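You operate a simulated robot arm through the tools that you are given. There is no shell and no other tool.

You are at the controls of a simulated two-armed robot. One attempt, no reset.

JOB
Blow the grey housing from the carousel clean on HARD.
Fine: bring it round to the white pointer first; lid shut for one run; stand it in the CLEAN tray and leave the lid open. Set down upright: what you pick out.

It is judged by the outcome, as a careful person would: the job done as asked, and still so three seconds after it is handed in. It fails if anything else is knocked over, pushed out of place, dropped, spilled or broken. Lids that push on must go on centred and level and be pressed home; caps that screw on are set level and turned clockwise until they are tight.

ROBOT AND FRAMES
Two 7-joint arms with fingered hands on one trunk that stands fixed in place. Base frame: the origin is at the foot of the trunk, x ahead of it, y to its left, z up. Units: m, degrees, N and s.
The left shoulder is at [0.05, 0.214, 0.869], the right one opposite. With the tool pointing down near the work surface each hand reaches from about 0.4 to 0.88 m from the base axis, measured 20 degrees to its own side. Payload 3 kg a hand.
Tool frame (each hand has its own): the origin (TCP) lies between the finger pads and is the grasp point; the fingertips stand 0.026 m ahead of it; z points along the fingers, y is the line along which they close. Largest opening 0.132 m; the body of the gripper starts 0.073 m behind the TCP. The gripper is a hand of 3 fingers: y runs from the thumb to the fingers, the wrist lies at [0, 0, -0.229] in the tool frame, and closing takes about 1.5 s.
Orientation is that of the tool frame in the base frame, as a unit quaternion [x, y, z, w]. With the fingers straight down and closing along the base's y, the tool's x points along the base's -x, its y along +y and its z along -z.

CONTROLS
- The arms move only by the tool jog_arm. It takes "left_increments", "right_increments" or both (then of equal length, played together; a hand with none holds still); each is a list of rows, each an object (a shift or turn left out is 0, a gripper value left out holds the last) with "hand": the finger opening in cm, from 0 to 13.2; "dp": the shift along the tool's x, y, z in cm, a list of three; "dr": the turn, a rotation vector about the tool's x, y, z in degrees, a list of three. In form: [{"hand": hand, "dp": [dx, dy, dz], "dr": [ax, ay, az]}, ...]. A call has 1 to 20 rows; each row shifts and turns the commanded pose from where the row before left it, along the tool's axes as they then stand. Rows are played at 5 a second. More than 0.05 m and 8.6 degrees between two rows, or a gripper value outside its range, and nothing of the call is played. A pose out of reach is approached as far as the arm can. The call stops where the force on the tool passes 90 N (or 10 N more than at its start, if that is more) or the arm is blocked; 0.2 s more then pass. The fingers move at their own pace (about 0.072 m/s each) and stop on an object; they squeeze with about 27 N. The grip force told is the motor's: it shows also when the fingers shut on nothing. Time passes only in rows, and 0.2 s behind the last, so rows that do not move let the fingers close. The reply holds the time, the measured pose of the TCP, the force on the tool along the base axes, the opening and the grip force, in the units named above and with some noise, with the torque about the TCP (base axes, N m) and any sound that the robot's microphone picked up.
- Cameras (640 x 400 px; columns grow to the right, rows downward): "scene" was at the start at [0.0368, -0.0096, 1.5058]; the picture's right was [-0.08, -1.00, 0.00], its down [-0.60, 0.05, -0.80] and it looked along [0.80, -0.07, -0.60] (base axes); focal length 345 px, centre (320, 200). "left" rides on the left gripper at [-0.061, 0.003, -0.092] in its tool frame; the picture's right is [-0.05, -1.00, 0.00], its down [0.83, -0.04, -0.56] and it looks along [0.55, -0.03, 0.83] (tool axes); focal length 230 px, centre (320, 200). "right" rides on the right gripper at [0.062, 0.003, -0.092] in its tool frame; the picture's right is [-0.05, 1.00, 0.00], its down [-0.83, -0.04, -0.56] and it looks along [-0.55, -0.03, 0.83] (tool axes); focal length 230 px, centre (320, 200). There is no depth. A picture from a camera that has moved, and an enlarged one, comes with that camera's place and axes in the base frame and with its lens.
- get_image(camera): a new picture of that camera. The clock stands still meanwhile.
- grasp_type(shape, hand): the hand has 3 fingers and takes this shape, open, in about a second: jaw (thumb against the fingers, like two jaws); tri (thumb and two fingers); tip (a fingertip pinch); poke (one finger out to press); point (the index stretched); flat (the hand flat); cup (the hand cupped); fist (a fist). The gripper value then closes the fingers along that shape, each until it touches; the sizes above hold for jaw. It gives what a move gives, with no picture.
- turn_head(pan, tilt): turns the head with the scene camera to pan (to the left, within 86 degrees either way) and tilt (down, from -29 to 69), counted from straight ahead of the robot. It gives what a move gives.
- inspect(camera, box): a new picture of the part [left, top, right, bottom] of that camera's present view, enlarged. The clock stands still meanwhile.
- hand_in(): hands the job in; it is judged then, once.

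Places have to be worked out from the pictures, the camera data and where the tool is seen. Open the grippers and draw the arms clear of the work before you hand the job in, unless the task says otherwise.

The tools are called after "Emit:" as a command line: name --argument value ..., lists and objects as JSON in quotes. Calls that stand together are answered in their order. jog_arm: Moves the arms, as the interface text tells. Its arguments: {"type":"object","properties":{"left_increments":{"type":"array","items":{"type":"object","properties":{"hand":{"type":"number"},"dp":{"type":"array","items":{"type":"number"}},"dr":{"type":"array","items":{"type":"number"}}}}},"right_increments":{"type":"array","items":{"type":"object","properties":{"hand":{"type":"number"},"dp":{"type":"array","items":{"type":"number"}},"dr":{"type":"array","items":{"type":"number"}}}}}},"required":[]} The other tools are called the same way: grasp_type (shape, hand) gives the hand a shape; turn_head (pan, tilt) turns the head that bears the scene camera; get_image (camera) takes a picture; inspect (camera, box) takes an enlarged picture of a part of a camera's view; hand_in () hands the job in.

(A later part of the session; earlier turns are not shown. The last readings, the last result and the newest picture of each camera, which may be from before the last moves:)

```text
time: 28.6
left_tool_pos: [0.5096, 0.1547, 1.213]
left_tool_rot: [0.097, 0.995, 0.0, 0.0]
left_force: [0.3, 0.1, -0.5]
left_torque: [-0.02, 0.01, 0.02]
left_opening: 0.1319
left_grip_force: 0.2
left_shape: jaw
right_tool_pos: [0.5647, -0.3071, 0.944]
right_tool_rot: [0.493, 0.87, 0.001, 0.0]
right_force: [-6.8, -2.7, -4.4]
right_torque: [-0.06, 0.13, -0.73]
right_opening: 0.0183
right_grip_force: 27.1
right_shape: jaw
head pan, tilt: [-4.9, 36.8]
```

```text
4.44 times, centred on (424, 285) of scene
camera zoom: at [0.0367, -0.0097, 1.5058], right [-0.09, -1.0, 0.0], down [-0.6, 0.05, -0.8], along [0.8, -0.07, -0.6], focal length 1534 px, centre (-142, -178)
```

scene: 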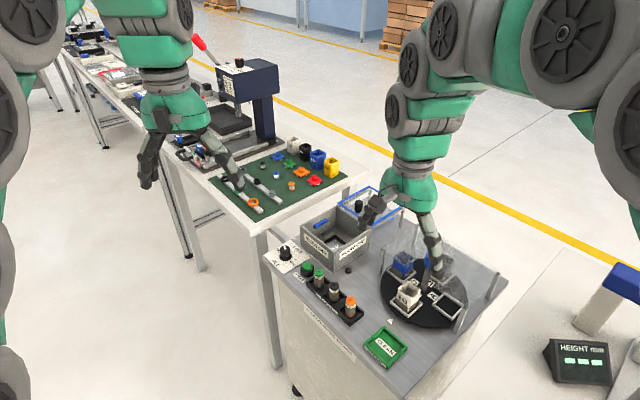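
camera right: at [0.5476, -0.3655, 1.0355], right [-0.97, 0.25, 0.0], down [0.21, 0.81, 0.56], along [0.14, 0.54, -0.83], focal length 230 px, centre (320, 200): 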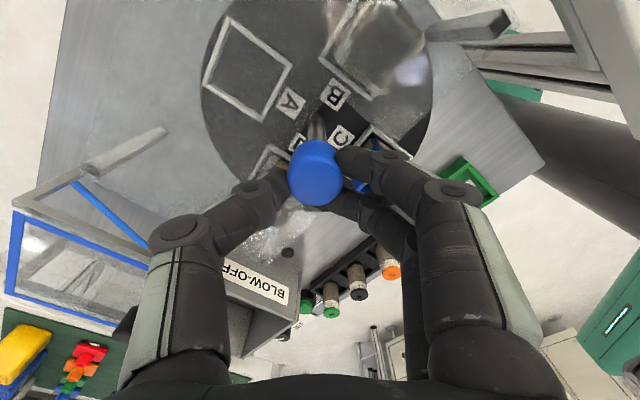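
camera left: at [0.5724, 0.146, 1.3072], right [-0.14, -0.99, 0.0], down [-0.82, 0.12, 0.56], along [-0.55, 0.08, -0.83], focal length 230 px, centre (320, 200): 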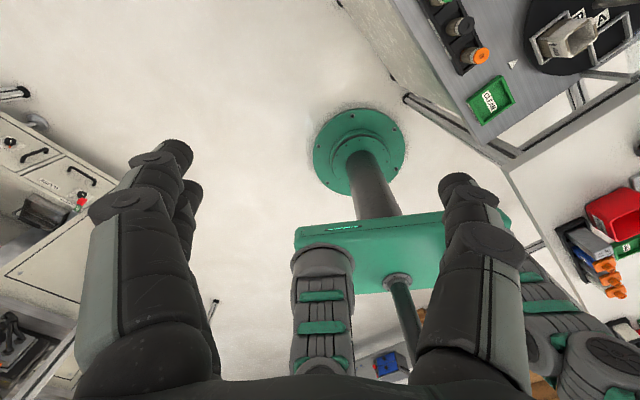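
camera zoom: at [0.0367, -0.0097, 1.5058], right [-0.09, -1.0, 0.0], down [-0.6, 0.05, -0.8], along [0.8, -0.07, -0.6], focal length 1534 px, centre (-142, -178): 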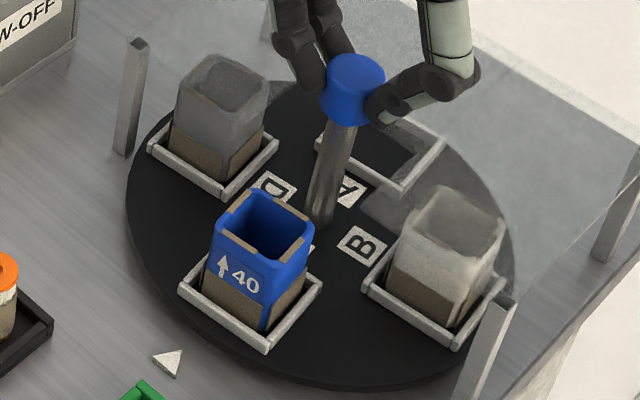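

It slipped again at 0.73 N·m after about 7° of carousel turn. To tell a detent from an end stop, I turn back the other way in small steps and read the torque.

Emit:
jog_arm --right_increments '[{"dr": [0, 0, 3]}, {"dr": [0, 0, 3]}, {"dr": [0, 0, 3]}]'

Emit:
jog_arm --right_increments '[{"dr": [0, 0, 3]}, {"dr": [0, 0, 3]}, {"dr": [0, 0, 3]}]'

Emit:
inspect --camera "scene" --box '[392, 240, 456, 330]'

```text
time: 29.4
left_tool_pos: [0.5108, 0.1543, 1.2134]
left_tool_rot: [0.098, 0.995, 0.0, 0.0]
left_force: [-0.3, -0.8, 1.5]
left_torque: [-0.01, 0.0, 0.02]
left_opening: 0.1319
left_grip_force: 0.1
left_shape: jaw
right_tool_pos: [0.5655, -0.3072, 0.9438]
right_tool_rot: [0.559, 0.829, 0.0, 0.0]
right_force: [-5.1, -5.9, -0.5]
right_torque: [-0.12, 0.13, 0.0]
right_opening: 0.0188
right_grip_force: 27.0
right_shape: jaw
head pan, tilt: [-4.9, 36.8]
```

```text
time: 30.2
left_tool_pos: [0.5111, 0.1557, 1.2136]
left_tool_rot: [0.097, 0.995, 0.0, 0.0]
left_force: [0.0, 0.2, 0.1]
left_torque: [-0.01, 0.01, -0.01]
left_opening: 0.132
left_grip_force: 0.1
left_shape: jaw
right_tool_pos: [0.5642, -0.3075, 0.9434]
right_tool_rot: [0.622, 0.783, 0.0, 0.0]
right_force: [-0.2, -8.5, -2.3]
right_torque: [-0.14, 0.02, 0.03]
right_opening: 0.0187
right_grip_force: 26.7
right_shape: jaw
head pan, tilt: [-4.9, 36.8]
```

```text
4.44 times, centred on (424, 285) of scene
camera zoom: at [0.0368, -0.0097, 1.5058], right [-0.08, -1.0, 0.0], down [-0.6, 0.05, -0.8], along [0.8, -0.07, -0.6], focal length 1534 px, centre (-142, -178)
```

zoom: 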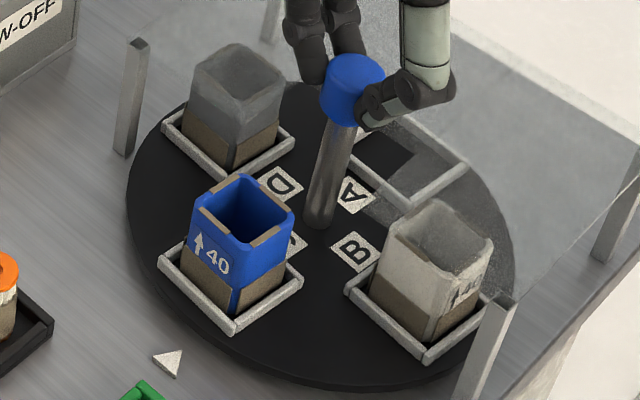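

Turning back gives almost no torque (0.03 N·m), so this was an end stop just past 90°, not a detent. The grey one must come round the other way (clockwise), so I release, wind the hand to the far side, and regrip for a long clockwise stroke.

Emit:
jog_arm --right_increments '[{"hand": 7}, {}, {}, {}, {}]'

Emit:
jog_arm --right_increments '[{"dr": [0, 0, -8.4]}, {"dr": [0, 0, -8.4]}, {"dr": [0, 0, -8.4]}, {"dr": [0, 0, -8.4]}, {"dr": [0, 0, -8.4]}, {"dr": [0, 0, -8.4]}, {"dr": [0, 0, -8.4]}, {"dr": [0, 0, -8.4]}, {"dr": [0, 0, -8.4]}, {"dr": [0, 0, -8.4]}, {"dr": [0, 0, -8.4]}, {"dr": [0, 0, -8.4]}, {"dr": [0, 0, -8.4]}, {"dr": [0, 0, -8.4]}, {"dr": [0, 0, -8.4]}, {"dr": [0, 0, -8.4]}, {"dr": [0, 0, -8.4]}, {"dr": [0, 0, -8.4]}, {"dr": [0, 0, -8.4]}]'

Emit:
inspect --camera "right" --box '[220, 60, 440, 260]'

Emit:
inspect --camera "scene" --box '[392, 240, 456, 330]'

```text
time: 31.4
left_tool_pos: [0.51, 0.1542, 1.2136]
left_tool_rot: [0.098, 0.995, 0.0, 0.0]
left_force: [-0.4, -1.2, -0.7]
left_torque: [0.0, 0.04, 0.01]
left_opening: 0.132
left_grip_force: 0.1
left_shape: jaw
right_tool_pos: [0.5643, -0.3059, 0.942]
right_tool_rot: [0.622, 0.783, 0.001, 0.0]
right_force: [0.4, -1.0, 0.4]
right_torque: [-0.02, 0.0, -0.02]
right_opening: 0.0691
right_grip_force: 0.0
right_shape: jaw
head pan, tilt: [-4.9, 36.8]
```

```text
time: 35.4
left_tool_pos: [0.5107, 0.155, 1.2148]
left_tool_rot: [0.098, 0.995, 0.0, -0.001]
left_force: [0.2, -0.2, -0.2]
left_torque: [0.01, -0.01, 0.0]
left_opening: 0.1318
left_grip_force: 0.0
left_shape: jaw
right_tool_pos: [0.5634, -0.305, 0.943]
right_tool_rot: [-0.66, 0.751, 0.0, 0.0]
right_force: [-0.1, 0.1, 1.0]
right_torque: [0.0, 0.02, 0.01]
right_opening: 0.0694
right_grip_force: 0.0
right_shape: jaw
head pan, tilt: [-4.9, 36.8]
```

```text
2.00 times, centred on (330, 160) of right
camera zoom: at [0.5535, -0.3672, 1.0347], right [-0.98, 0.18, 0.0], down [0.15, 0.82, 0.56], along [0.1, 0.55, -0.83], focal length 460 px, centre (300, 280)
```

zoom: 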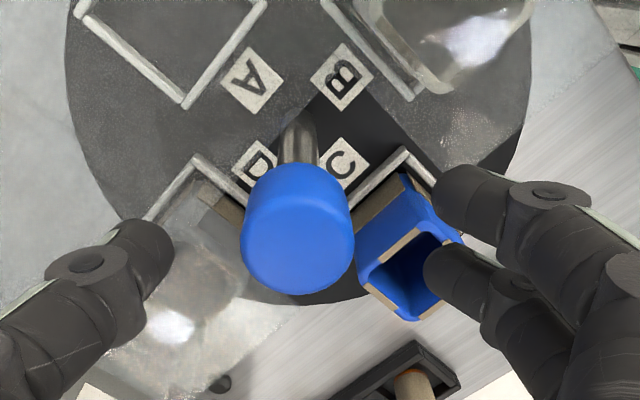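

```text
4.44 times, centred on (424, 285) of scene
camera zoom: at [0.0368, -0.0096, 1.5058], right [-0.08, -1.0, 0.0], down [-0.6, 0.05, -0.8], along [0.8, -0.07, -0.6], focal length 1534 px, centre (-142, -178)
```

zoom: 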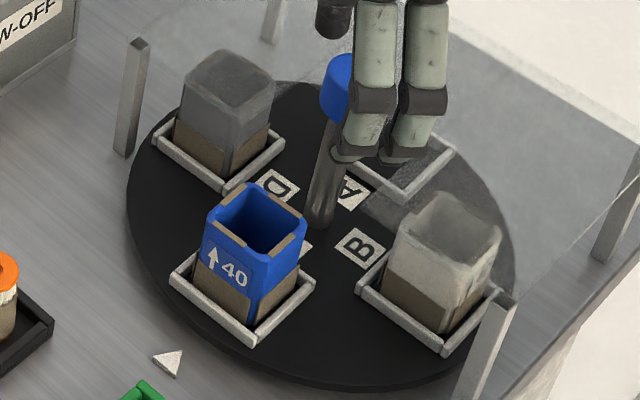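

On release it settled back to the index again, so I centre better first: comparing both hand orientations, the axis lies 1.8 mm further toward -y. I shift, grip, and try clockwise in small steps while reading torque.

Emit:
jog_arm --right_increments '[{"dp": [0.18, 0, 0]}, {"hand": 1.0}, {}, {}, {}, {}, {}, {}, {}]'

Emit:
jog_arm --right_increments '[{"dr": [0, 0, 3]}, {"dr": [0, 0, 3]}]'

Emit:
jog_arm --right_increments '[{"dr": [0, 0, 3]}, {"dr": [0, 0, 3]}]'

Emit:
jog_arm --right_increments '[{"dr": [0, 0, 3]}, {"dr": [0, 0, 3]}]'

Emit:
inspect --camera "scene" --box '[392, 240, 456, 330]'

```text
time: 37.4
left_tool_pos: [0.5096, 0.1546, 1.2138]
left_tool_rot: [0.099, 0.995, -0.001, 0.0]
left_force: [-1.0, 0.4, -0.5]
left_torque: [-0.01, -0.01, 0.01]
left_opening: 0.1318
left_grip_force: 0.1
left_shape: jaw
right_tool_pos: [0.5642, -0.3073, 0.9438]
right_tool_rot: [-0.66, 0.752, -0.001, 0.001]
right_force: [2.1, 0.2, -5.3]
right_torque: [0.02, 0.0, 0.01]
right_opening: 0.0192
right_grip_force: 26.8
right_shape: jaw
head pan, tilt: [-4.9, 36.8]
```

```text
time: 38.0
left_tool_pos: [0.5095, 0.1544, 1.2155]
left_tool_rot: [0.098, 0.995, 0.0, 0.001]
left_force: [-0.4, 0.6, 0.1]
left_torque: [-0.01, -0.02, 0.04]
left_opening: 0.132
left_grip_force: 0.1
left_shape: jaw
right_tool_pos: [0.5645, -0.308, 0.9429]
right_tool_rot: [-0.62, 0.785, 0.0, 0.0]
right_force: [2.1, -1.0, -2.4]
right_torque: [-0.01, -0.01, 0.03]
right_opening: 0.0196
right_grip_force: 26.9
right_shape: jaw
head pan, tilt: [-4.9, 36.8]
```

```text
time: 38.6
left_tool_pos: [0.5103, 0.1548, 1.2131]
left_tool_rot: [0.098, 0.995, 0.0, 0.0]
left_force: [0.7, -0.1, 0.2]
left_torque: [-0.01, 0.0, 0.01]
left_opening: 0.1316
left_grip_force: 0.0
left_shape: jaw
right_tool_pos: [0.5643, -0.3065, 0.943]
right_tool_rot: [-0.577, 0.817, 0.0, 0.0]
right_force: [3.0, 0.0, -4.5]
right_torque: [-0.01, -0.04, 0.01]
right_opening: 0.0195
right_grip_force: 26.8
right_shape: jaw
head pan, tilt: [-4.9, 36.8]
```

```text
time: 39.2
left_tool_pos: [0.5106, 0.155, 1.213]
left_tool_rot: [0.098, 0.995, 0.0, 0.0]
left_force: [0.0, -0.6, -0.1]
left_torque: [0.01, 0.07, 0.01]
left_opening: 0.1319
left_grip_force: 0.0
left_shape: jaw
right_tool_pos: [0.5649, -0.3083, 0.9425]
right_tool_rot: [-0.534, 0.845, 0.0, 0.0]
right_force: [4.1, -0.1, -3.9]
right_torque: [-0.02, -0.08, 0.02]
right_opening: 0.0193
right_grip_force: 26.4
right_shape: jaw
head pan, tilt: [-4.9, 36.8]
```

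```text
4.44 times, centred on (424, 285) of scene
camera zoom: at [0.0369, -0.0096, 1.5058], right [-0.08, -1.0, 0.0], down [-0.6, 0.05, -0.8], along [0.8, -0.07, -0.6], focal length 1534 px, centre (-142, -178)
```

zoom: 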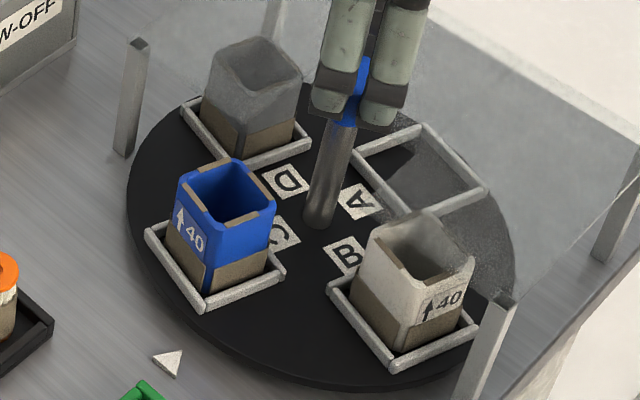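

Clockwise turns freely (0.02 N·m), so I carry on clockwise with this grip.

Emit:
jog_arm --right_increments '[{"dr": [0, 0, 4.5]}, {"dr": [0, 0, 4.5]}, {"dr": [0, 0, 4.5]}, {"dr": [0, 0, 4.5]}, {"dr": [0, 0, 4.5]}, {"dr": [0, 0, 4.5]}, {"dr": [0, 0, 4.5]}, {"dr": [0, 0, 4.5]}, {"dr": [0, 0, 4.5]}, {"dr": [0, 0, 4.5]}, {"dr": [0, 0, 4.5]}, {"dr": [0, 0, 4.5]}, {"dr": [0, 0, 4.5]}, {"dr": [0, 0, 4.5]}, {"dr": [0, 0, 4.5]}, {"dr": [0, 0, 4.5]}, {"dr": [0, 0, 4.5]}, {"dr": [0, 0, 4.5]}, {"dr": [0, 0, 4.5]}, {"dr": [0, 0, 4.5]}]'

Emit:
inspect --camera "scene" --box '[380, 210, 508, 330]'

```text
time: 43.4
left_tool_pos: [0.511, 0.1545, 1.2138]
left_tool_rot: [0.098, 0.995, 0.0, 0.0]
left_force: [-0.1, -0.1, -0.9]
left_torque: [-0.01, 0.01, -0.02]
left_opening: 0.1319
left_grip_force: 0.0
left_shape: jaw
right_tool_pos: [0.5633, -0.3087, 0.9418]
right_tool_rot: [0.221, 0.975, 0.0, 0.0]
right_force: [18.7, -6.4, -4.3]
right_torque: [-0.11, -0.33, 0.01]
right_opening: 0.0191
right_grip_force: 26.6
right_shape: jaw
head pan, tilt: [-4.9, 36.8]
```

```text
3.33 times, centred on (444, 270) of scene
camera zoom: at [0.0372, -0.0097, 1.5058], right [-0.08, -1.0, 0.0], down [-0.6, 0.05, -0.8], along [0.8, -0.07, -0.6], focal length 1151 px, centre (-93, -33)
```

zoom: 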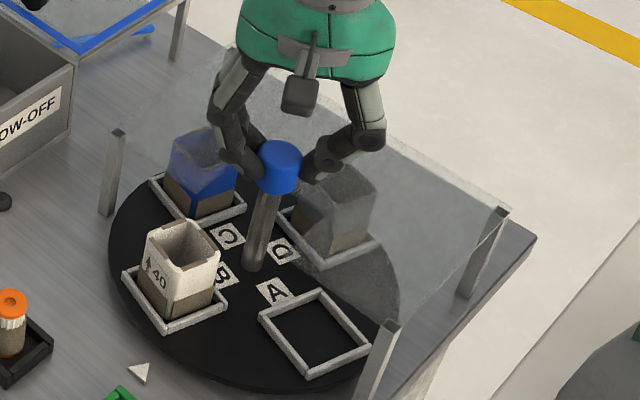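

Emit:
jog_arm --right_increments '[{"dp": [-0.1, 0, 0], "dr": [0, 0, 4.5]}, {"dr": [0, 0, 4.5]}, {"dr": [0, 0, 4.5]}, {"dr": [0, 0, 4.5]}, {"dr": [0, 0, 4.5]}, {"dr": [0, 0, 4.5]}, {"dr": [0, 0, 4.5]}, {"dr": [0, 0, 4.5]}, {"dr": [0, 0, 4.5]}, {"dr": [0, 0, 4.5]}, {"dr": [0, 0, 4.5]}, {"dr": [0, 0, 4.5]}, {"dr": [0, 0, 4.5]}, {"dr": [0, 0, 4.5]}, {"dr": [0, 0, 4.5]}, {"dr": [0, 0, 4.5]}]'

Emit:
inspect --camera "scene" --box '[380, 210, 508, 330]'

```text
time: 46.8
left_tool_pos: [0.5112, 0.1531, 1.2122]
left_tool_rot: [0.099, 0.995, 0.0, 0.0]
left_force: [0.5, -1.1, -1.3]
left_torque: [0.0, -0.03, -0.01]
left_opening: 0.1322
left_grip_force: 0.0
left_shape: jaw
right_tool_pos: [0.5653, -0.3093, 0.9423]
right_tool_rot: [0.752, 0.659, 0.0, 0.0]
right_force: [-0.6, -12.0, -2.2]
right_torque: [-0.19, 0.01, 0.06]
right_opening: 0.0189
right_grip_force: 27.2
right_shape: jaw
head pan, tilt: [-4.9, 36.8]
```

```text
3.33 times, centred on (444, 270) of scene
camera zoom: at [0.0368, -0.0098, 1.5058], right [-0.09, -1.0, 0.0], down [-0.6, 0.05, -0.8], along [0.8, -0.07, -0.6], focal length 1151 px, centre (-93, -33)
```

zoom: 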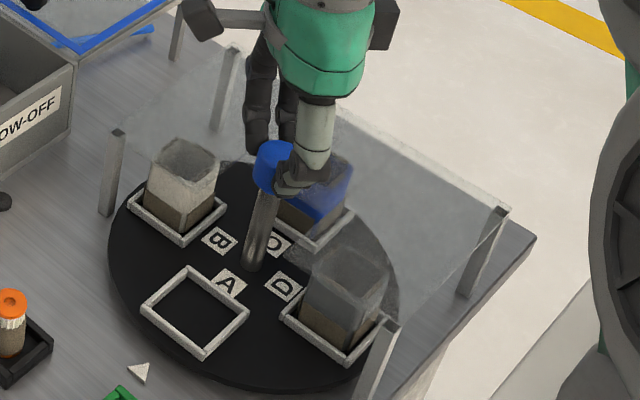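

Slot A is at the pointer and the grey D is one step away. I release, wind back, regrip and do the last quarter.

Emit:
jog_arm --right_increments '[{"hand": 7, "dp": [-0.07, 0, 0]}, {}, {}, {}, {"dr": [0, 0, -8.4]}, {"dr": [0, 0, -8.4]}, {"dr": [0, 0, -8.4]}, {"dr": [0, 0, -8.4]}, {"dr": [0, 0, -8.4]}, {"dr": [0, 0, -8.4]}, {"dr": [0, 0, -8.4]}, {"dr": [0, 0, -8.4]}, {"dr": [0, 0, -8.4]}, {"dr": [0, 0, -8.4]}, {"dr": [0, 0, -8.4]}, {"dr": [0, 0, -8.4]}, {"dr": [0, 0, -8.4]}]'

Emit:
inspect --camera "right" --box '[220, 60, 440, 260]'

Emit:
inspect --camera "scene" --box '[380, 210, 508, 330]'

```text
time: 50.4
left_tool_pos: [0.5104, 0.1552, 1.2139]
left_tool_rot: [0.098, 0.995, 0.0, 0.0]
left_force: [0.0, -0.3, -0.4]
left_torque: [0.0, 0.01, 0.0]
left_opening: 0.1319
left_grip_force: 0.0
left_shape: jaw
right_tool_pos: [0.5653, -0.3101, 0.9432]
right_tool_rot: [-0.104, 0.995, 0.0, -0.001]
right_force: [0.6, 0.2, 0.9]
right_torque: [0.01, 0.03, -0.01]
right_opening: 0.0692
right_grip_force: 0.0
right_shape: jaw
head pan, tilt: [-4.9, 36.8]
```

```text
2.00 times, centred on (330, 160) of right
camera zoom: at [0.5039, -0.3194, 1.0346], right [-0.16, 0.99, 0.0], down [0.82, 0.13, 0.55], along [0.55, 0.09, -0.83], focal length 460 px, centre (300, 280)
```

zoom: 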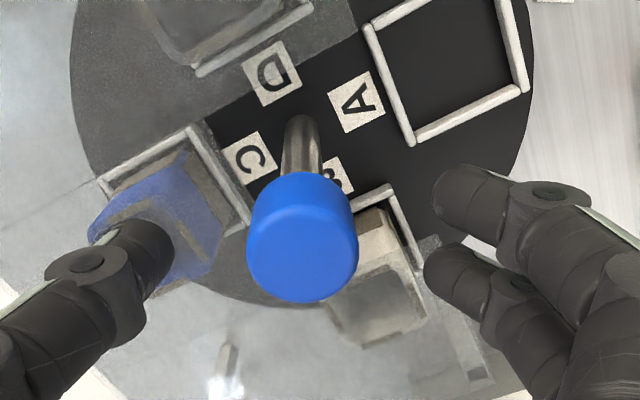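

```text
3.33 times, centred on (444, 270) of scene
camera zoom: at [0.0368, -0.0096, 1.5058], right [-0.08, -1.0, 0.0], down [-0.6, 0.05, -0.8], along [0.8, -0.07, -0.6], focal length 1151 px, centre (-93, -33)
```

zoom: 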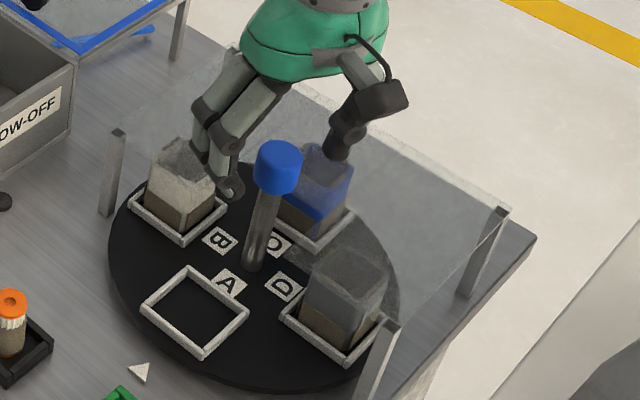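

Emit:
jog_arm --right_increments '[{"dp": [-0.12, 0.05, 0]}, {"hand": 1.0}, {}, {}, {}, {}, {}, {}, {}]'

Emit:
jog_arm --right_increments '[{"dr": [0, 0, 4.5]}, {"dr": [0, 0, 4.5]}, {"dr": [0, 0, 4.5]}, {"dr": [0, 0, 4.5]}, {"dr": [0, 0, 4.5]}, {"dr": [0, 0, 4.5]}, {"dr": [0, 0, 4.5]}, {"dr": [0, 0, 4.5]}, {"dr": [0, 0, 4.5]}, {"dr": [0, 0, 4.5]}, {"dr": [0, 0, 4.5]}, {"dr": [0, 0, 4.5]}, {"dr": [0, 0, 4.5]}, {"dr": [0, 0, 4.5]}, {"dr": [0, 0, 4.5]}, {"dr": [0, 0, 4.5]}, {"dr": [0, 0, 4.5]}, {"dr": [0, 0, 4.5]}, {"dr": [0, 0, 4.5]}, {"dr": [0, 0, 4.0]}]'

Emit:
inspect --camera "scene" --box '[380, 210, 508, 330]'

Emit:
get_image --camera "right"

```text
time: 52.4
left_tool_pos: [0.5093, 0.1554, 1.2142]
left_tool_rot: [0.098, 0.995, 0.0, 0.0]
left_force: [-0.3, 0.5, 0.4]
left_torque: [0.01, 0.0, -0.01]
left_opening: 0.1321
left_grip_force: 0.0
left_shape: jaw
right_tool_pos: [0.566, -0.3083, 0.9422]
right_tool_rot: [-0.103, 0.995, 0.0, 0.001]
right_force: [3.7, -1.4, -5.5]
right_torque: [-0.03, -0.05, 0.01]
right_opening: 0.0198
right_grip_force: 27.1
right_shape: jaw
head pan, tilt: [-4.9, 36.8]
```

```text
time: 56.6
left_tool_pos: [0.511, 0.1537, 1.2154]
left_tool_rot: [0.097, 0.995, 0.0, 0.0]
left_force: [0.2, 0.2, 0.0]
left_torque: [-0.03, 0.02, 0.0]
left_opening: 0.132
left_grip_force: 0.0
left_shape: jaw
right_tool_pos: [0.5659, -0.3103, 0.9435]
right_tool_rot: [0.628, 0.778, 0.0, 0.001]
right_force: [-3.7, -24.2, -0.3]
right_torque: [-0.47, 0.14, 0.02]
right_opening: 0.0191
right_grip_force: 27.1
right_shape: jaw
head pan, tilt: [-4.9, 36.8]
```

```text
3.33 times, centred on (444, 270) of scene
camera zoom: at [0.0368, -0.01, 1.5058], right [-0.09, -1.0, 0.0], down [-0.6, 0.05, -0.8], along [0.8, -0.07, -0.6], focal length 1151 px, centre (-93, -33)
```

zoom: 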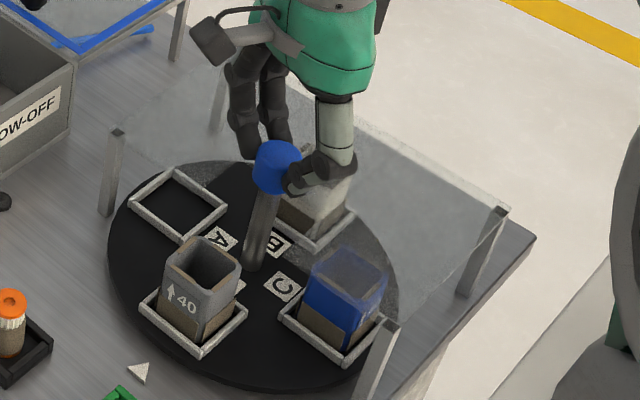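

```text
taken
camera right: at [0.556, -0.2487, 1.0345], right [0.99, 0.16, 0.0], down [0.13, -0.82, 0.56], along [0.09, -0.55, -0.83], focal length 230 px, centre (320, 200)
```

right: 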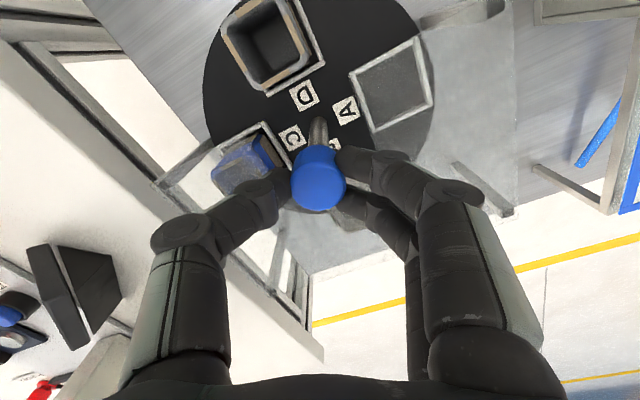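

The grey housing is now at the pointer, its arrow pointing up. I release, rise clear of the cap, square the hand to the cart and look at the alignment.

Emit:
jog_arm --right_increments '[{"hand": 8}, {}, {}, {}, {"dp": [0, 0, -3]}, {"dp": [0, 0, -4]}, {"dp": [0, 0, -4]}, {"dr": [0, 0, -8.1]}, {"dr": [0, 0, -8.1]}, {"dr": [0, 0, -8.1]}, {"dp": [3, 0, 0]}, {"dp": [3, 0, 0]}, {}, {}]'

Emit:
inspect --camera "scene" --box '[380, 230, 508, 330]'

Emit:
get_image --camera "right"

```text
time: 59.6
left_tool_pos: [0.5098, 0.1553, 1.2142]
left_tool_rot: [0.098, 0.995, 0.0, -0.001]
left_force: [0.6, 0.3, 0.3]
left_torque: [0.02, 0.02, 0.02]
left_opening: 0.1319
left_grip_force: 0.1
left_shape: jaw
right_tool_pos: [0.5309, -0.2605, 1.0533]
right_tool_rot: [0.45, 0.893, -0.001, -0.001]
right_force: [-0.6, 0.8, 0.0]
right_torque: [0.01, -0.02, -0.02]
right_opening: 0.0796
right_grip_force: 0.0
right_shape: jaw
head pan, tilt: [-4.9, 36.8]
```

```text
4.00 times, centred on (444, 280) of scene
camera zoom: at [0.0368, -0.0096, 1.5058], right [-0.08, -1.0, 0.0], down [-0.6, 0.05, -0.8], along [0.8, -0.07, -0.6], focal length 1381 px, centre (-176, -120)
```

zoom: 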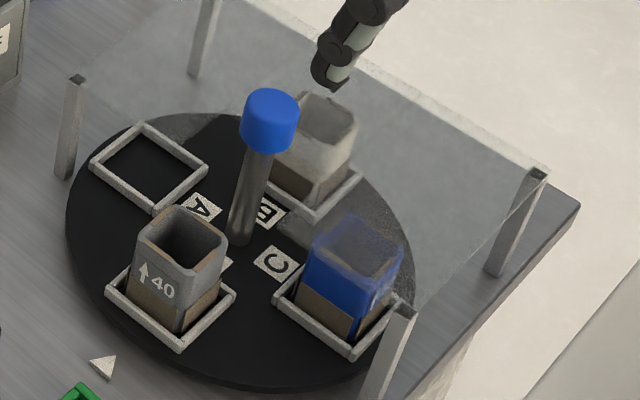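

```text
taken
camera right: at [0.496, -0.2099, 1.1446], right [0.83, 0.55, 0.0], down [0.46, -0.69, 0.56], along [0.31, -0.46, -0.83], focal length 230 px, centre (320, 200)
```

right: 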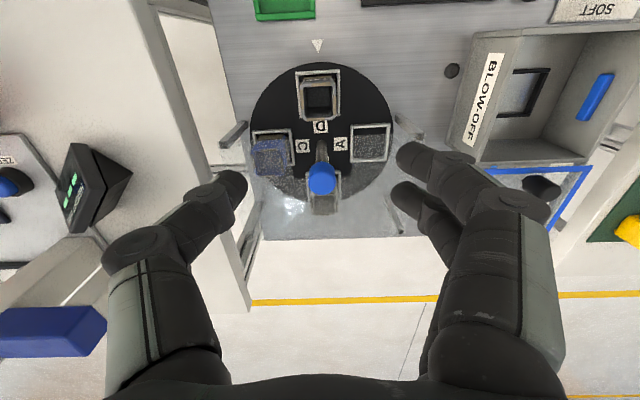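

Emit:
inspect --camera "right" --box '[230, 20, 430, 220]'

Emit:
inspect --camera "right" --box '[260, 30, 380, 130]'

Emit:
inspect --camera "right" --box '[420, 10, 640, 220]'

```text
2.00 times, centred on (330, 120) of right
camera zoom: at [0.496, -0.2099, 1.1446], right [0.83, 0.55, 0.0], down [0.46, -0.69, 0.56], along [0.31, -0.46, -0.83], focal length 460 px, centre (300, 360)
```

zoom: 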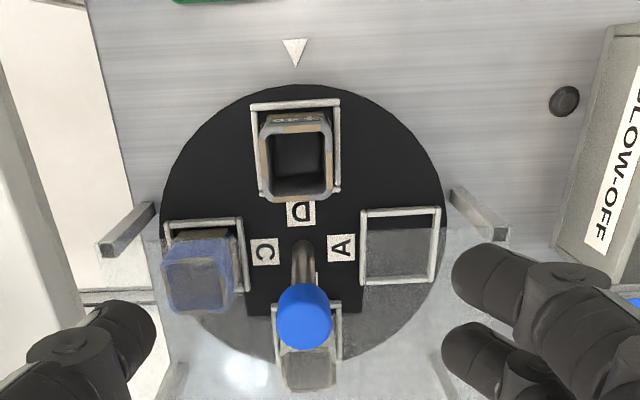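

```text
4.00 times, centred on (320, 80) of right
camera zoom: at [0.496, -0.2099, 1.1446], right [0.83, 0.55, 0.0], down [0.46, -0.69, 0.56], along [0.31, -0.46, -0.83], focal length 920 px, centre (320, 680)
```

zoom: 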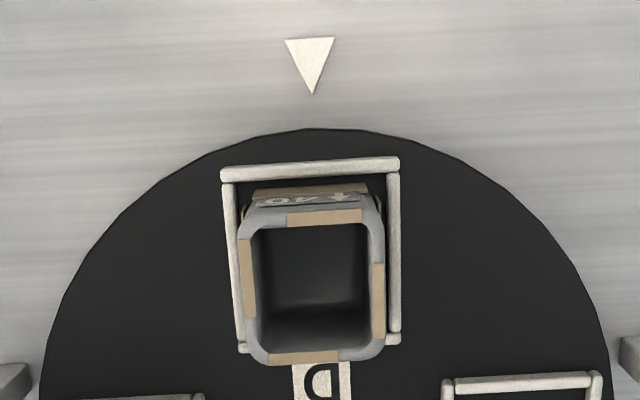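

```text
1.90 times, centred on (530, 115) of right
camera zoom: at [0.496, -0.2099, 1.1446], right [0.83, 0.55, 0.0], down [0.46, -0.69, 0.56], along [0.31, -0.46, -0.83], focal length 438 px, centre (-80, 362)
```

zoom: 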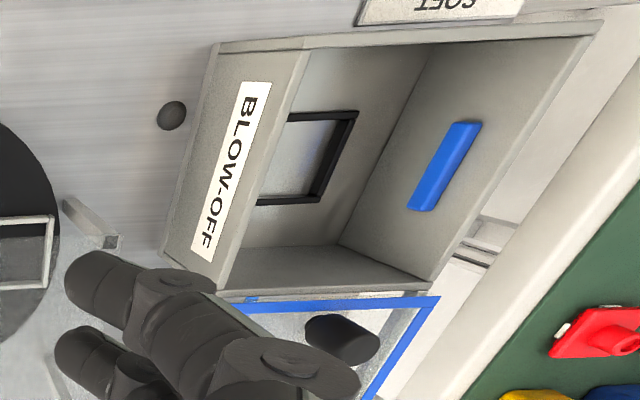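

Slot D lines up with the pointer within about a degree. The housing is about 40 mm square, with its top near z 0.88 and its centre near (0.524, -0.253). I move above it and look again.

Emit:
jog_arm --right_increments '[{"dp": [1.0, -0.1, 0]}, {"dp": [0, 0, 3]}, {"dp": [0, 0, 3]}, {"dp": [0, 0, 2]}, {}, {}]'

Emit:
inspect --camera "right" --box '[220, 60, 420, 220]'

Emit:
inspect --camera "scene" --box '[360, 190, 520, 330]'

```text
time: 61.0
left_tool_pos: [0.5101, 0.1541, 1.2141]
left_tool_rot: [0.098, 0.995, 0.0, 0.0]
left_force: [0.2, -1.0, -0.1]
left_torque: [-0.02, 0.02, 0.04]
left_opening: 0.1323
left_grip_force: 0.0
left_shape: jaw
right_tool_pos: [0.5241, -0.2531, 0.9724]
right_tool_rot: [0.45, 0.893, -0.001, 0.0]
right_force: [0.9, 0.2, 0.4]
right_torque: [-0.01, -0.01, -0.02]
right_opening: 0.0798
right_grip_force: 0.1
right_shape: jaw
head pan, tilt: [-4.9, 36.8]
```

```text
2.50 times, centred on (320, 140) of right
camera zoom: at [0.4897, -0.2026, 1.0648], right [0.83, 0.55, 0.0], down [0.46, -0.69, 0.56], along [0.31, -0.46, -0.83], focal length 575 px, centre (320, 350)
```

zoom: 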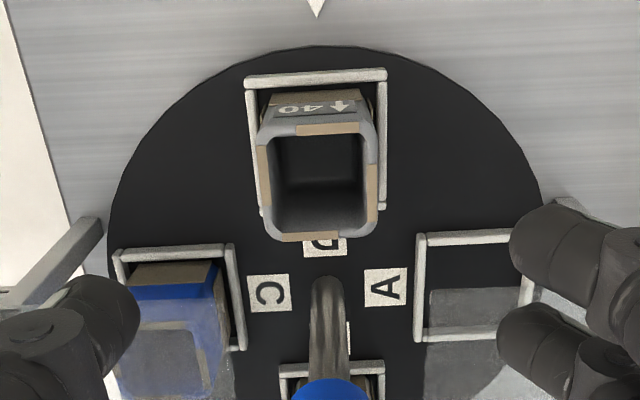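

```text
2.86 times, centred on (440, 260) of scene
camera zoom: at [0.0368, -0.0096, 1.5058], right [-0.08, -1.0, 0.0], down [-0.6, 0.05, -0.8], along [0.8, -0.07, -0.6], focal length 986 px, centre (-23, 29)
```

zoom: 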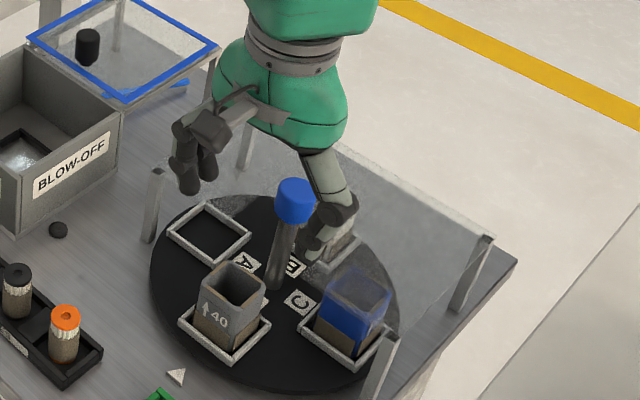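

The hand is centred over the housing within about 1 mm and its top is near z 0.874. I descend to TCP z≈0.865, where the fingertips stay above the slot frame, and check before closing.

Emit:
jog_arm --right_increments '[{"dp": [0.05, 0, 2]}, {"dp": [0, 0, 2]}, {"dp": [0, 0, 2]}, {"dp": [0, 0, 2]}, {"dp": [0, 0, 1.5]}, {"dp": [0, 0, 1.2]}, {}, {}]'

Emit:
inspect --camera "right" --box '[200, 60, 440, 260]'

Emit:
inspect --camera "scene" --box '[380, 210, 508, 330]'

```text
time: 62.8
left_tool_pos: [0.5098, 0.1553, 1.2139]
left_tool_rot: [0.098, 0.995, 0.0, -0.001]
left_force: [0.1, -1.0, -0.6]
left_torque: [0.03, 0.01, -0.02]
left_opening: 0.132
left_grip_force: 0.1
left_shape: jaw
right_tool_pos: [0.5236, -0.2524, 0.8666]
right_tool_rot: [0.449, 0.893, 0.0, 0.0]
right_force: [-0.3, 0.5, -1.2]
right_torque: [0.0, 0.0, 0.01]
right_opening: 0.0799
right_grip_force: 0.0
right_shape: jaw
head pan, tilt: [-4.9, 36.8]
```

```text
2.00 times, centred on (320, 160) of right
camera zoom: at [0.4893, -0.2015, 0.9576], right [0.83, 0.55, 0.0], down [0.46, -0.69, 0.56], along [0.31, -0.46, -0.83], focal length 460 px, centre (320, 280)
```

zoom: 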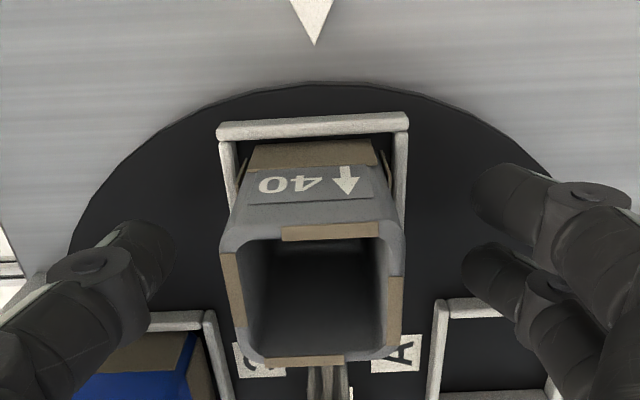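

```text
3.33 times, centred on (444, 270) of scene
camera zoom: at [0.0368, -0.0096, 1.5058], right [-0.08, -1.0, 0.0], down [-0.6, 0.05, -0.8], along [0.8, -0.07, -0.6], focal length 1151 px, centre (-93, -33)
```

zoom: 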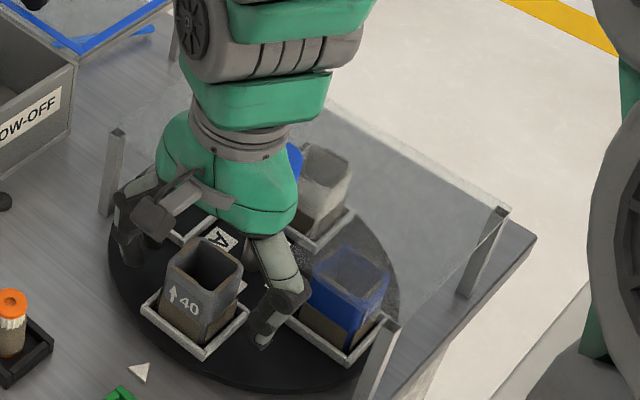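

The hand is in place. I nudge 1.5 mm to centre and close on the housing.

Emit:
jog_arm --right_increments '[{"dp": [0.15, -0.15, 0]}, {"hand": 2.5}, {}, {}, {}, {}, {}, {}, {}]'

Emit:
inspect --camera "right" --box '[200, 60, 440, 260]'

Emit:
inspect --camera "scene" --box '[380, 210, 508, 330]'

```text
time: 64.8
left_tool_pos: [0.5106, 0.1552, 1.2142]
left_tool_rot: [0.098, 0.995, 0.001, 0.0]
left_force: [0.3, 0.1, -0.5]
left_torque: [-0.05, -0.01, -0.01]
left_opening: 0.1319
left_grip_force: 0.1
left_shape: jaw
right_tool_pos: [0.5217, -0.2523, 0.8654]
right_tool_rot: [0.449, 0.894, 0.0, 0.0]
right_force: [0.1, -0.5, 0.0]
right_torque: [-0.01, -0.01, -0.03]
right_opening: 0.0342
right_grip_force: 26.9
right_shape: jaw
head pan, tilt: [-4.9, 36.8]
```

```text
2.00 times, centred on (320, 160) of right
camera zoom: at [0.4872, -0.2012, 0.9577], right [0.83, 0.55, 0.0], down [0.46, -0.69, 0.56], along [0.31, -0.46, -0.83], focal length 460 px, centre (320, 280)
```

zoom: 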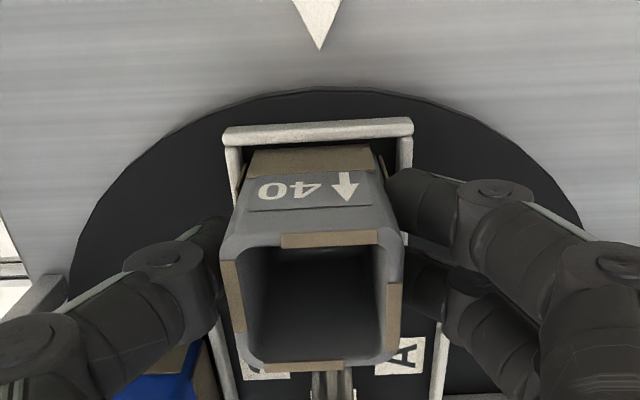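

```text
3.33 times, centred on (444, 270) of scene
camera zoom: at [0.0368, -0.0096, 1.5058], right [-0.08, -1.0, 0.0], down [-0.6, 0.05, -0.8], along [0.8, -0.07, -0.6], focal length 1151 px, centre (-93, -33)
```

zoom: 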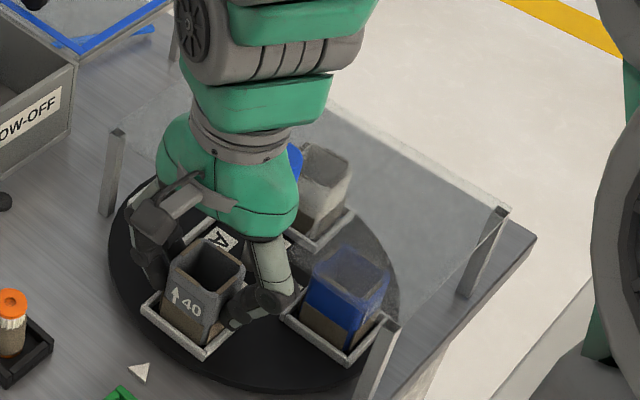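

The housing is held at 27 N. I lift it straight up 11 cm.

Emit:
jog_arm --right_increments '[{"dp": [0, 0, -1]}, {"dp": [0, 0, -1]}, {"dp": [0, 0, -2]}, {"dp": [0, 0, -2.5]}, {"dp": [0, 0, -2.5]}, {"dp": [0, 0, -2.5]}, {}, {}]'

Emit:
get_image --camera "right"

Emit:
inspect --camera "scene" --box '[340, 170, 520, 330]'

```text
time: 66.6
left_tool_pos: [0.5121, 0.1554, 1.215]
left_tool_rot: [0.097, 0.995, 0.0, -0.001]
left_force: [-0.3, -0.2, 0.0]
left_torque: [0.01, -0.01, 0.02]
left_opening: 0.132
left_grip_force: 0.1
left_shape: jaw
right_tool_pos: [0.5209, -0.2526, 0.9799]
right_tool_rot: [0.449, 0.894, 0.0, 0.0]
right_force: [-0.3, 0.6, -0.8]
right_torque: [0.01, 0.02, 0.02]
right_opening: 0.0339
right_grip_force: 26.9
right_shape: jaw
head pan, tilt: [-4.9, 36.8]
```

```text
taken
camera right: at [0.4868, -0.202, 1.0722], right [0.83, 0.55, 0.0], down [0.46, -0.69, 0.56], along [0.31, -0.46, -0.83], focal length 230 px, centre (320, 200)
```

right: 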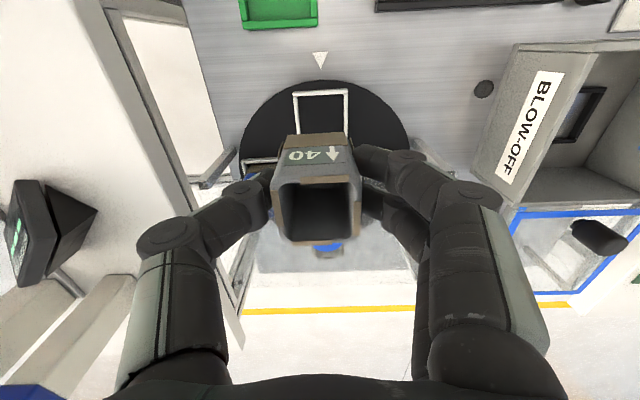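

```text
2.50 times, centred on (430, 250) of scene
camera zoom: at [0.0368, -0.0096, 1.5058], right [-0.08, -1.0, 0.0], down [-0.6, 0.05, -0.8], along [0.8, -0.07, -0.6], focal length 863 px, centre (45, 75)
```

zoom: 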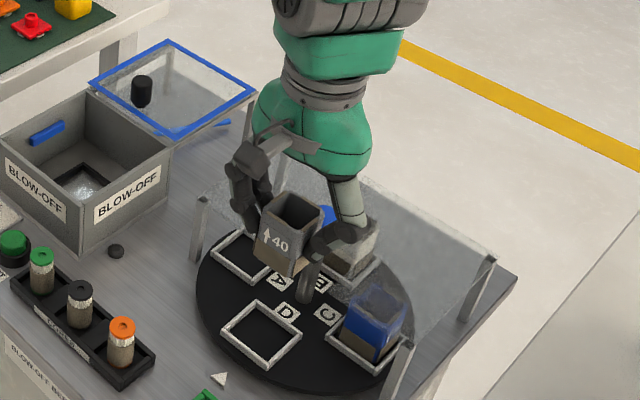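

Now I carry it level along the cart to above the blow-off box (centre about (0.739, -0.110)); the housing's bottom is about 5 cm above the rim.

Emit:
jog_arm --right_increments '[{"dp": [-0.1, 1.0, -0.5]}, {"dp": [-0.2, 2.5, 0]}, {"dp": [-0.2, 3.2, 0]}, {"dp": [-0.2, 3.2, 0]}, {"dp": [-0.2, 3.2, 0]}, {"dp": [-0.2, 3.2, 0]}, {"dp": [-0.2, 3.2, 0]}, {"dp": [-0.2, 3.2, 0]}, {"dp": [0, 2.2, 0]}, {"dp": [0, 1.0, 0]}, {}, {}]'

Emit:
get_image --camera "right"

Emit:
inspect --camera "scene" --box '[280, 120, 440, 280]'

```text
time: 69.2
left_tool_pos: [0.5109, 0.1541, 1.2146]
left_tool_rot: [0.097, 0.995, 0.001, 0.0]
left_force: [-0.3, 0.2, 0.1]
left_torque: [0.01, 0.01, 0.0]
left_opening: 0.1316
left_grip_force: 0.0
left_shape: jaw
right_tool_pos: [0.7386, -0.1105, 0.986]
right_tool_rot: [0.449, 0.894, -0.001, 0.0]
right_force: [0.0, -0.1, -0.1]
right_torque: [0.0, -0.01, 0.0]
right_opening: 0.0341
right_grip_force: 27.2
right_shape: jaw
head pan, tilt: [-4.9, 36.8]
```

```text
taken
camera right: at [0.7046, -0.059, 1.0782], right [0.83, 0.55, 0.0], down [0.46, -0.69, 0.56], along [0.31, -0.46, -0.83], focal length 230 px, centre (320, 200)
```

right: 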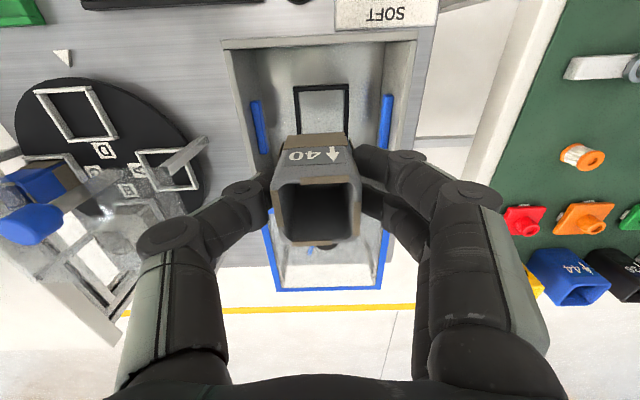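

```text
2.50 times, centred on (360, 200) of scene
camera zoom: at [0.0368, -0.0096, 1.5058], right [-0.08, -1.0, 0.0], down [-0.6, 0.05, -0.8], along [0.8, -0.07, -0.6], focal length 863 px, centre (220, 200)
```

zoom: 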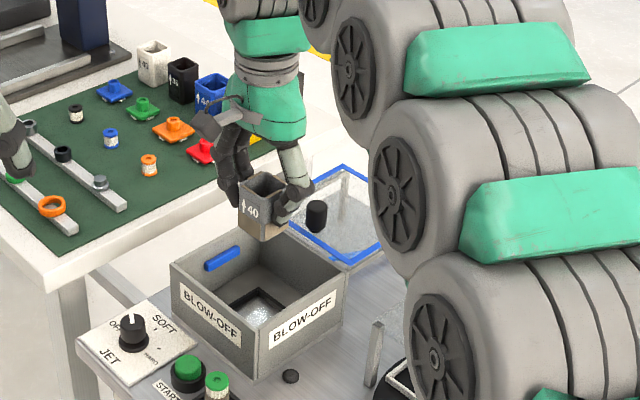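

Emit:
inspect --camera "right" --box '[210, 30, 430, 170]'

Emit:
inspect --camera "scene" --box '[315, 160, 379, 220]'

Emit:
inspect --camera "scene" --box '[310, 190, 380, 260]'

```text
2.86 times, centred on (320, 100) of right
camera zoom: at [0.7046, -0.059, 1.0782], right [0.83, 0.55, 0.0], down [0.46, -0.69, 0.56], along [0.31, -0.46, -0.83], focal length 657 px, centre (320, 486)
```

zoom: 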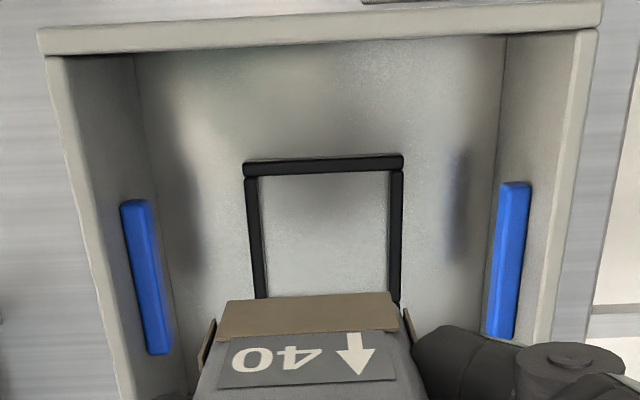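

```text
6.67 times, centred on (347, 190) of scene
camera zoom: at [0.0368, -0.0096, 1.5058], right [-0.08, -1.0, 0.0], down [-0.6, 0.05, -0.8], along [0.8, -0.07, -0.6], focal length 2301 px, centre (140, 267)
```

zoom: 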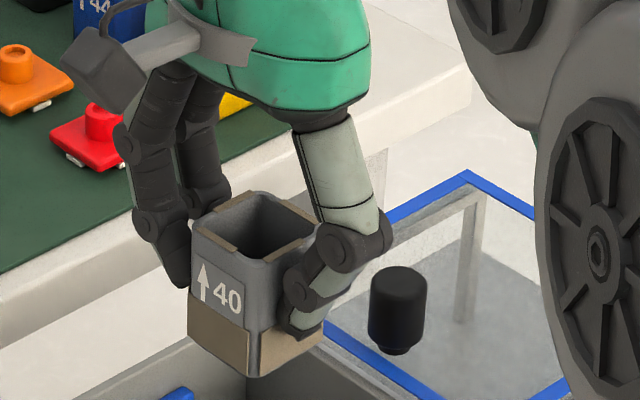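

```text
5.71 times, centred on (345, 225) of scene
camera zoom: at [0.0368, -0.0096, 1.5058], right [-0.08, -1.0, 0.0], down [-0.6, 0.05, -0.8], along [0.8, -0.07, -0.6], focal length 1972 px, centre (177, 57)
```

zoom: 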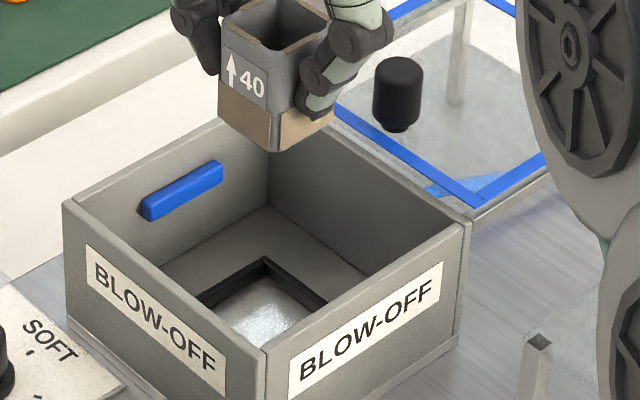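

Emit:
inspect --camera "right" --box '[230, 110, 410, 270]'

```text
2.50 times, centred on (320, 190) of right
camera zoom: at [0.7046, -0.059, 1.0782], right [0.83, 0.55, 0.0], down [0.46, -0.69, 0.56], along [0.31, -0.46, -0.83], focal length 575 px, centre (320, 225)
```

zoom: 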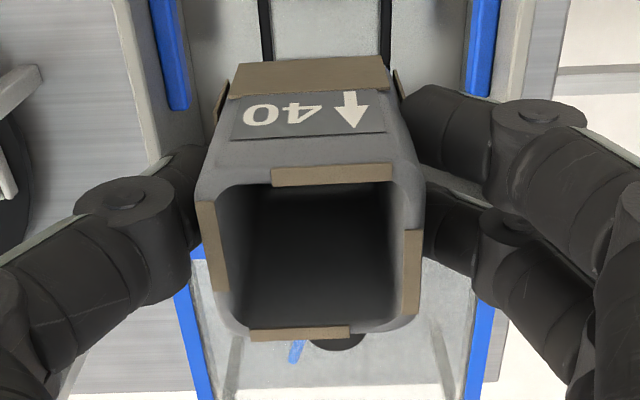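

The floor frame centre is about 2–3 mm further along the hand's +y. I shift that much, lower the housing to about 2 cm above the floor, and check alignment with the black frame.

Emit:
jog_arm --right_increments '[{"dp": [0, 0.28, 0]}, {"dp": [0, 0, 2]}, {"dp": [0, 0, 2]}, {"dp": [0, 0, 2]}, {"dp": [0, 0, 2]}, {"dp": [0, 0, 1.5]}, {}, {}]'

Emit:
get_image --camera "right"

Emit:
inspect --camera "right" --box '[230, 30, 410, 190]'

Emit:
inspect --camera "scene" --box '[300, 180, 390, 260]'

```text
time: 71.0
left_tool_pos: [0.511, 0.1551, 1.2136]
left_tool_rot: [0.098, 0.995, 0.0, 0.0]
left_force: [-0.6, -0.5, 0.4]
left_torque: [0.01, 0.0, 0.01]
left_opening: 0.132
left_grip_force: 0.0
left_shape: jaw
right_tool_pos: [0.7413, -0.109, 0.8906]
right_tool_rot: [0.449, 0.893, 0.0, 0.001]
right_force: [0.4, 0.7, -0.6]
right_torque: [-0.01, -0.01, 0.0]
right_opening: 0.0339
right_grip_force: 26.8
right_shape: jaw
head pan, tilt: [-4.9, 36.8]
```

```text
taken
camera right: at [0.7065, -0.0574, 0.9827], right [0.83, 0.55, 0.0], down [0.46, -0.69, 0.56], along [0.31, -0.46, -0.83], focal length 230 px, centre (320, 200)
```

right: 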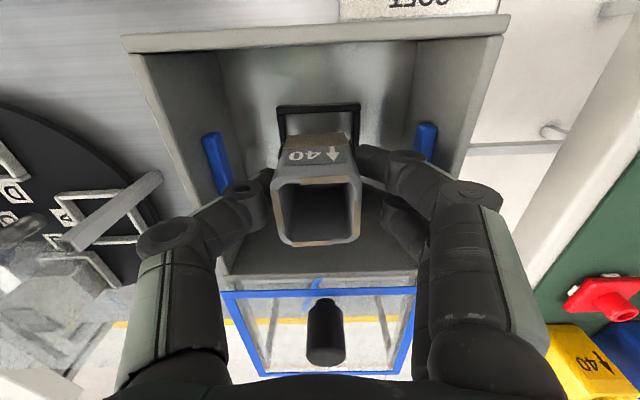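

```text
2.50 times, centred on (320, 110) of right
camera zoom: at [0.7065, -0.0574, 0.9827], right [0.83, 0.55, 0.0], down [0.46, -0.69, 0.56], along [0.31, -0.46, -0.83], focal length 575 px, centre (320, 425)
```

zoom: 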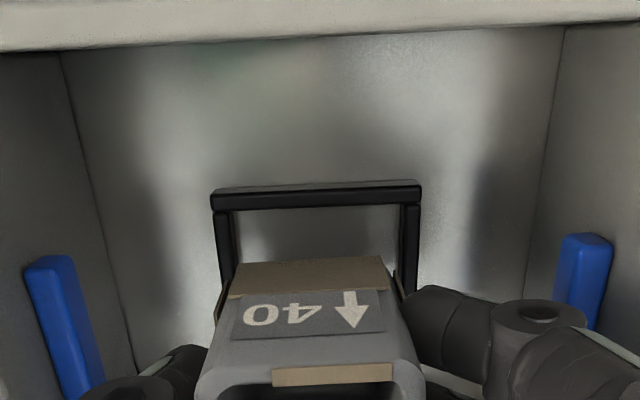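

```text
5.00 times, centred on (345, 220) of scene
camera zoom: at [0.0368, -0.0096, 1.5058], right [-0.08, -1.0, 0.0], down [-0.6, 0.05, -0.8], along [0.8, -0.07, -0.6], focal length 1726 px, centre (195, 100)
```

zoom: 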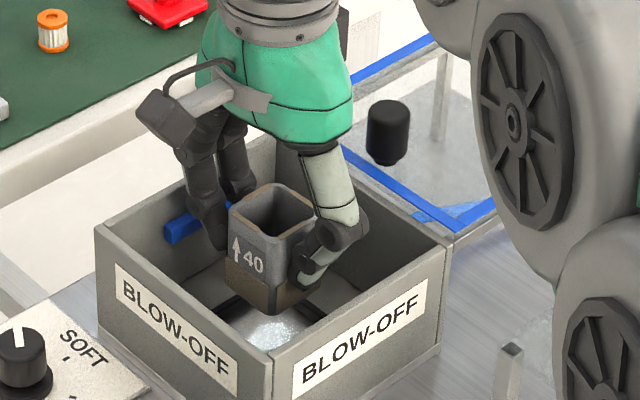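

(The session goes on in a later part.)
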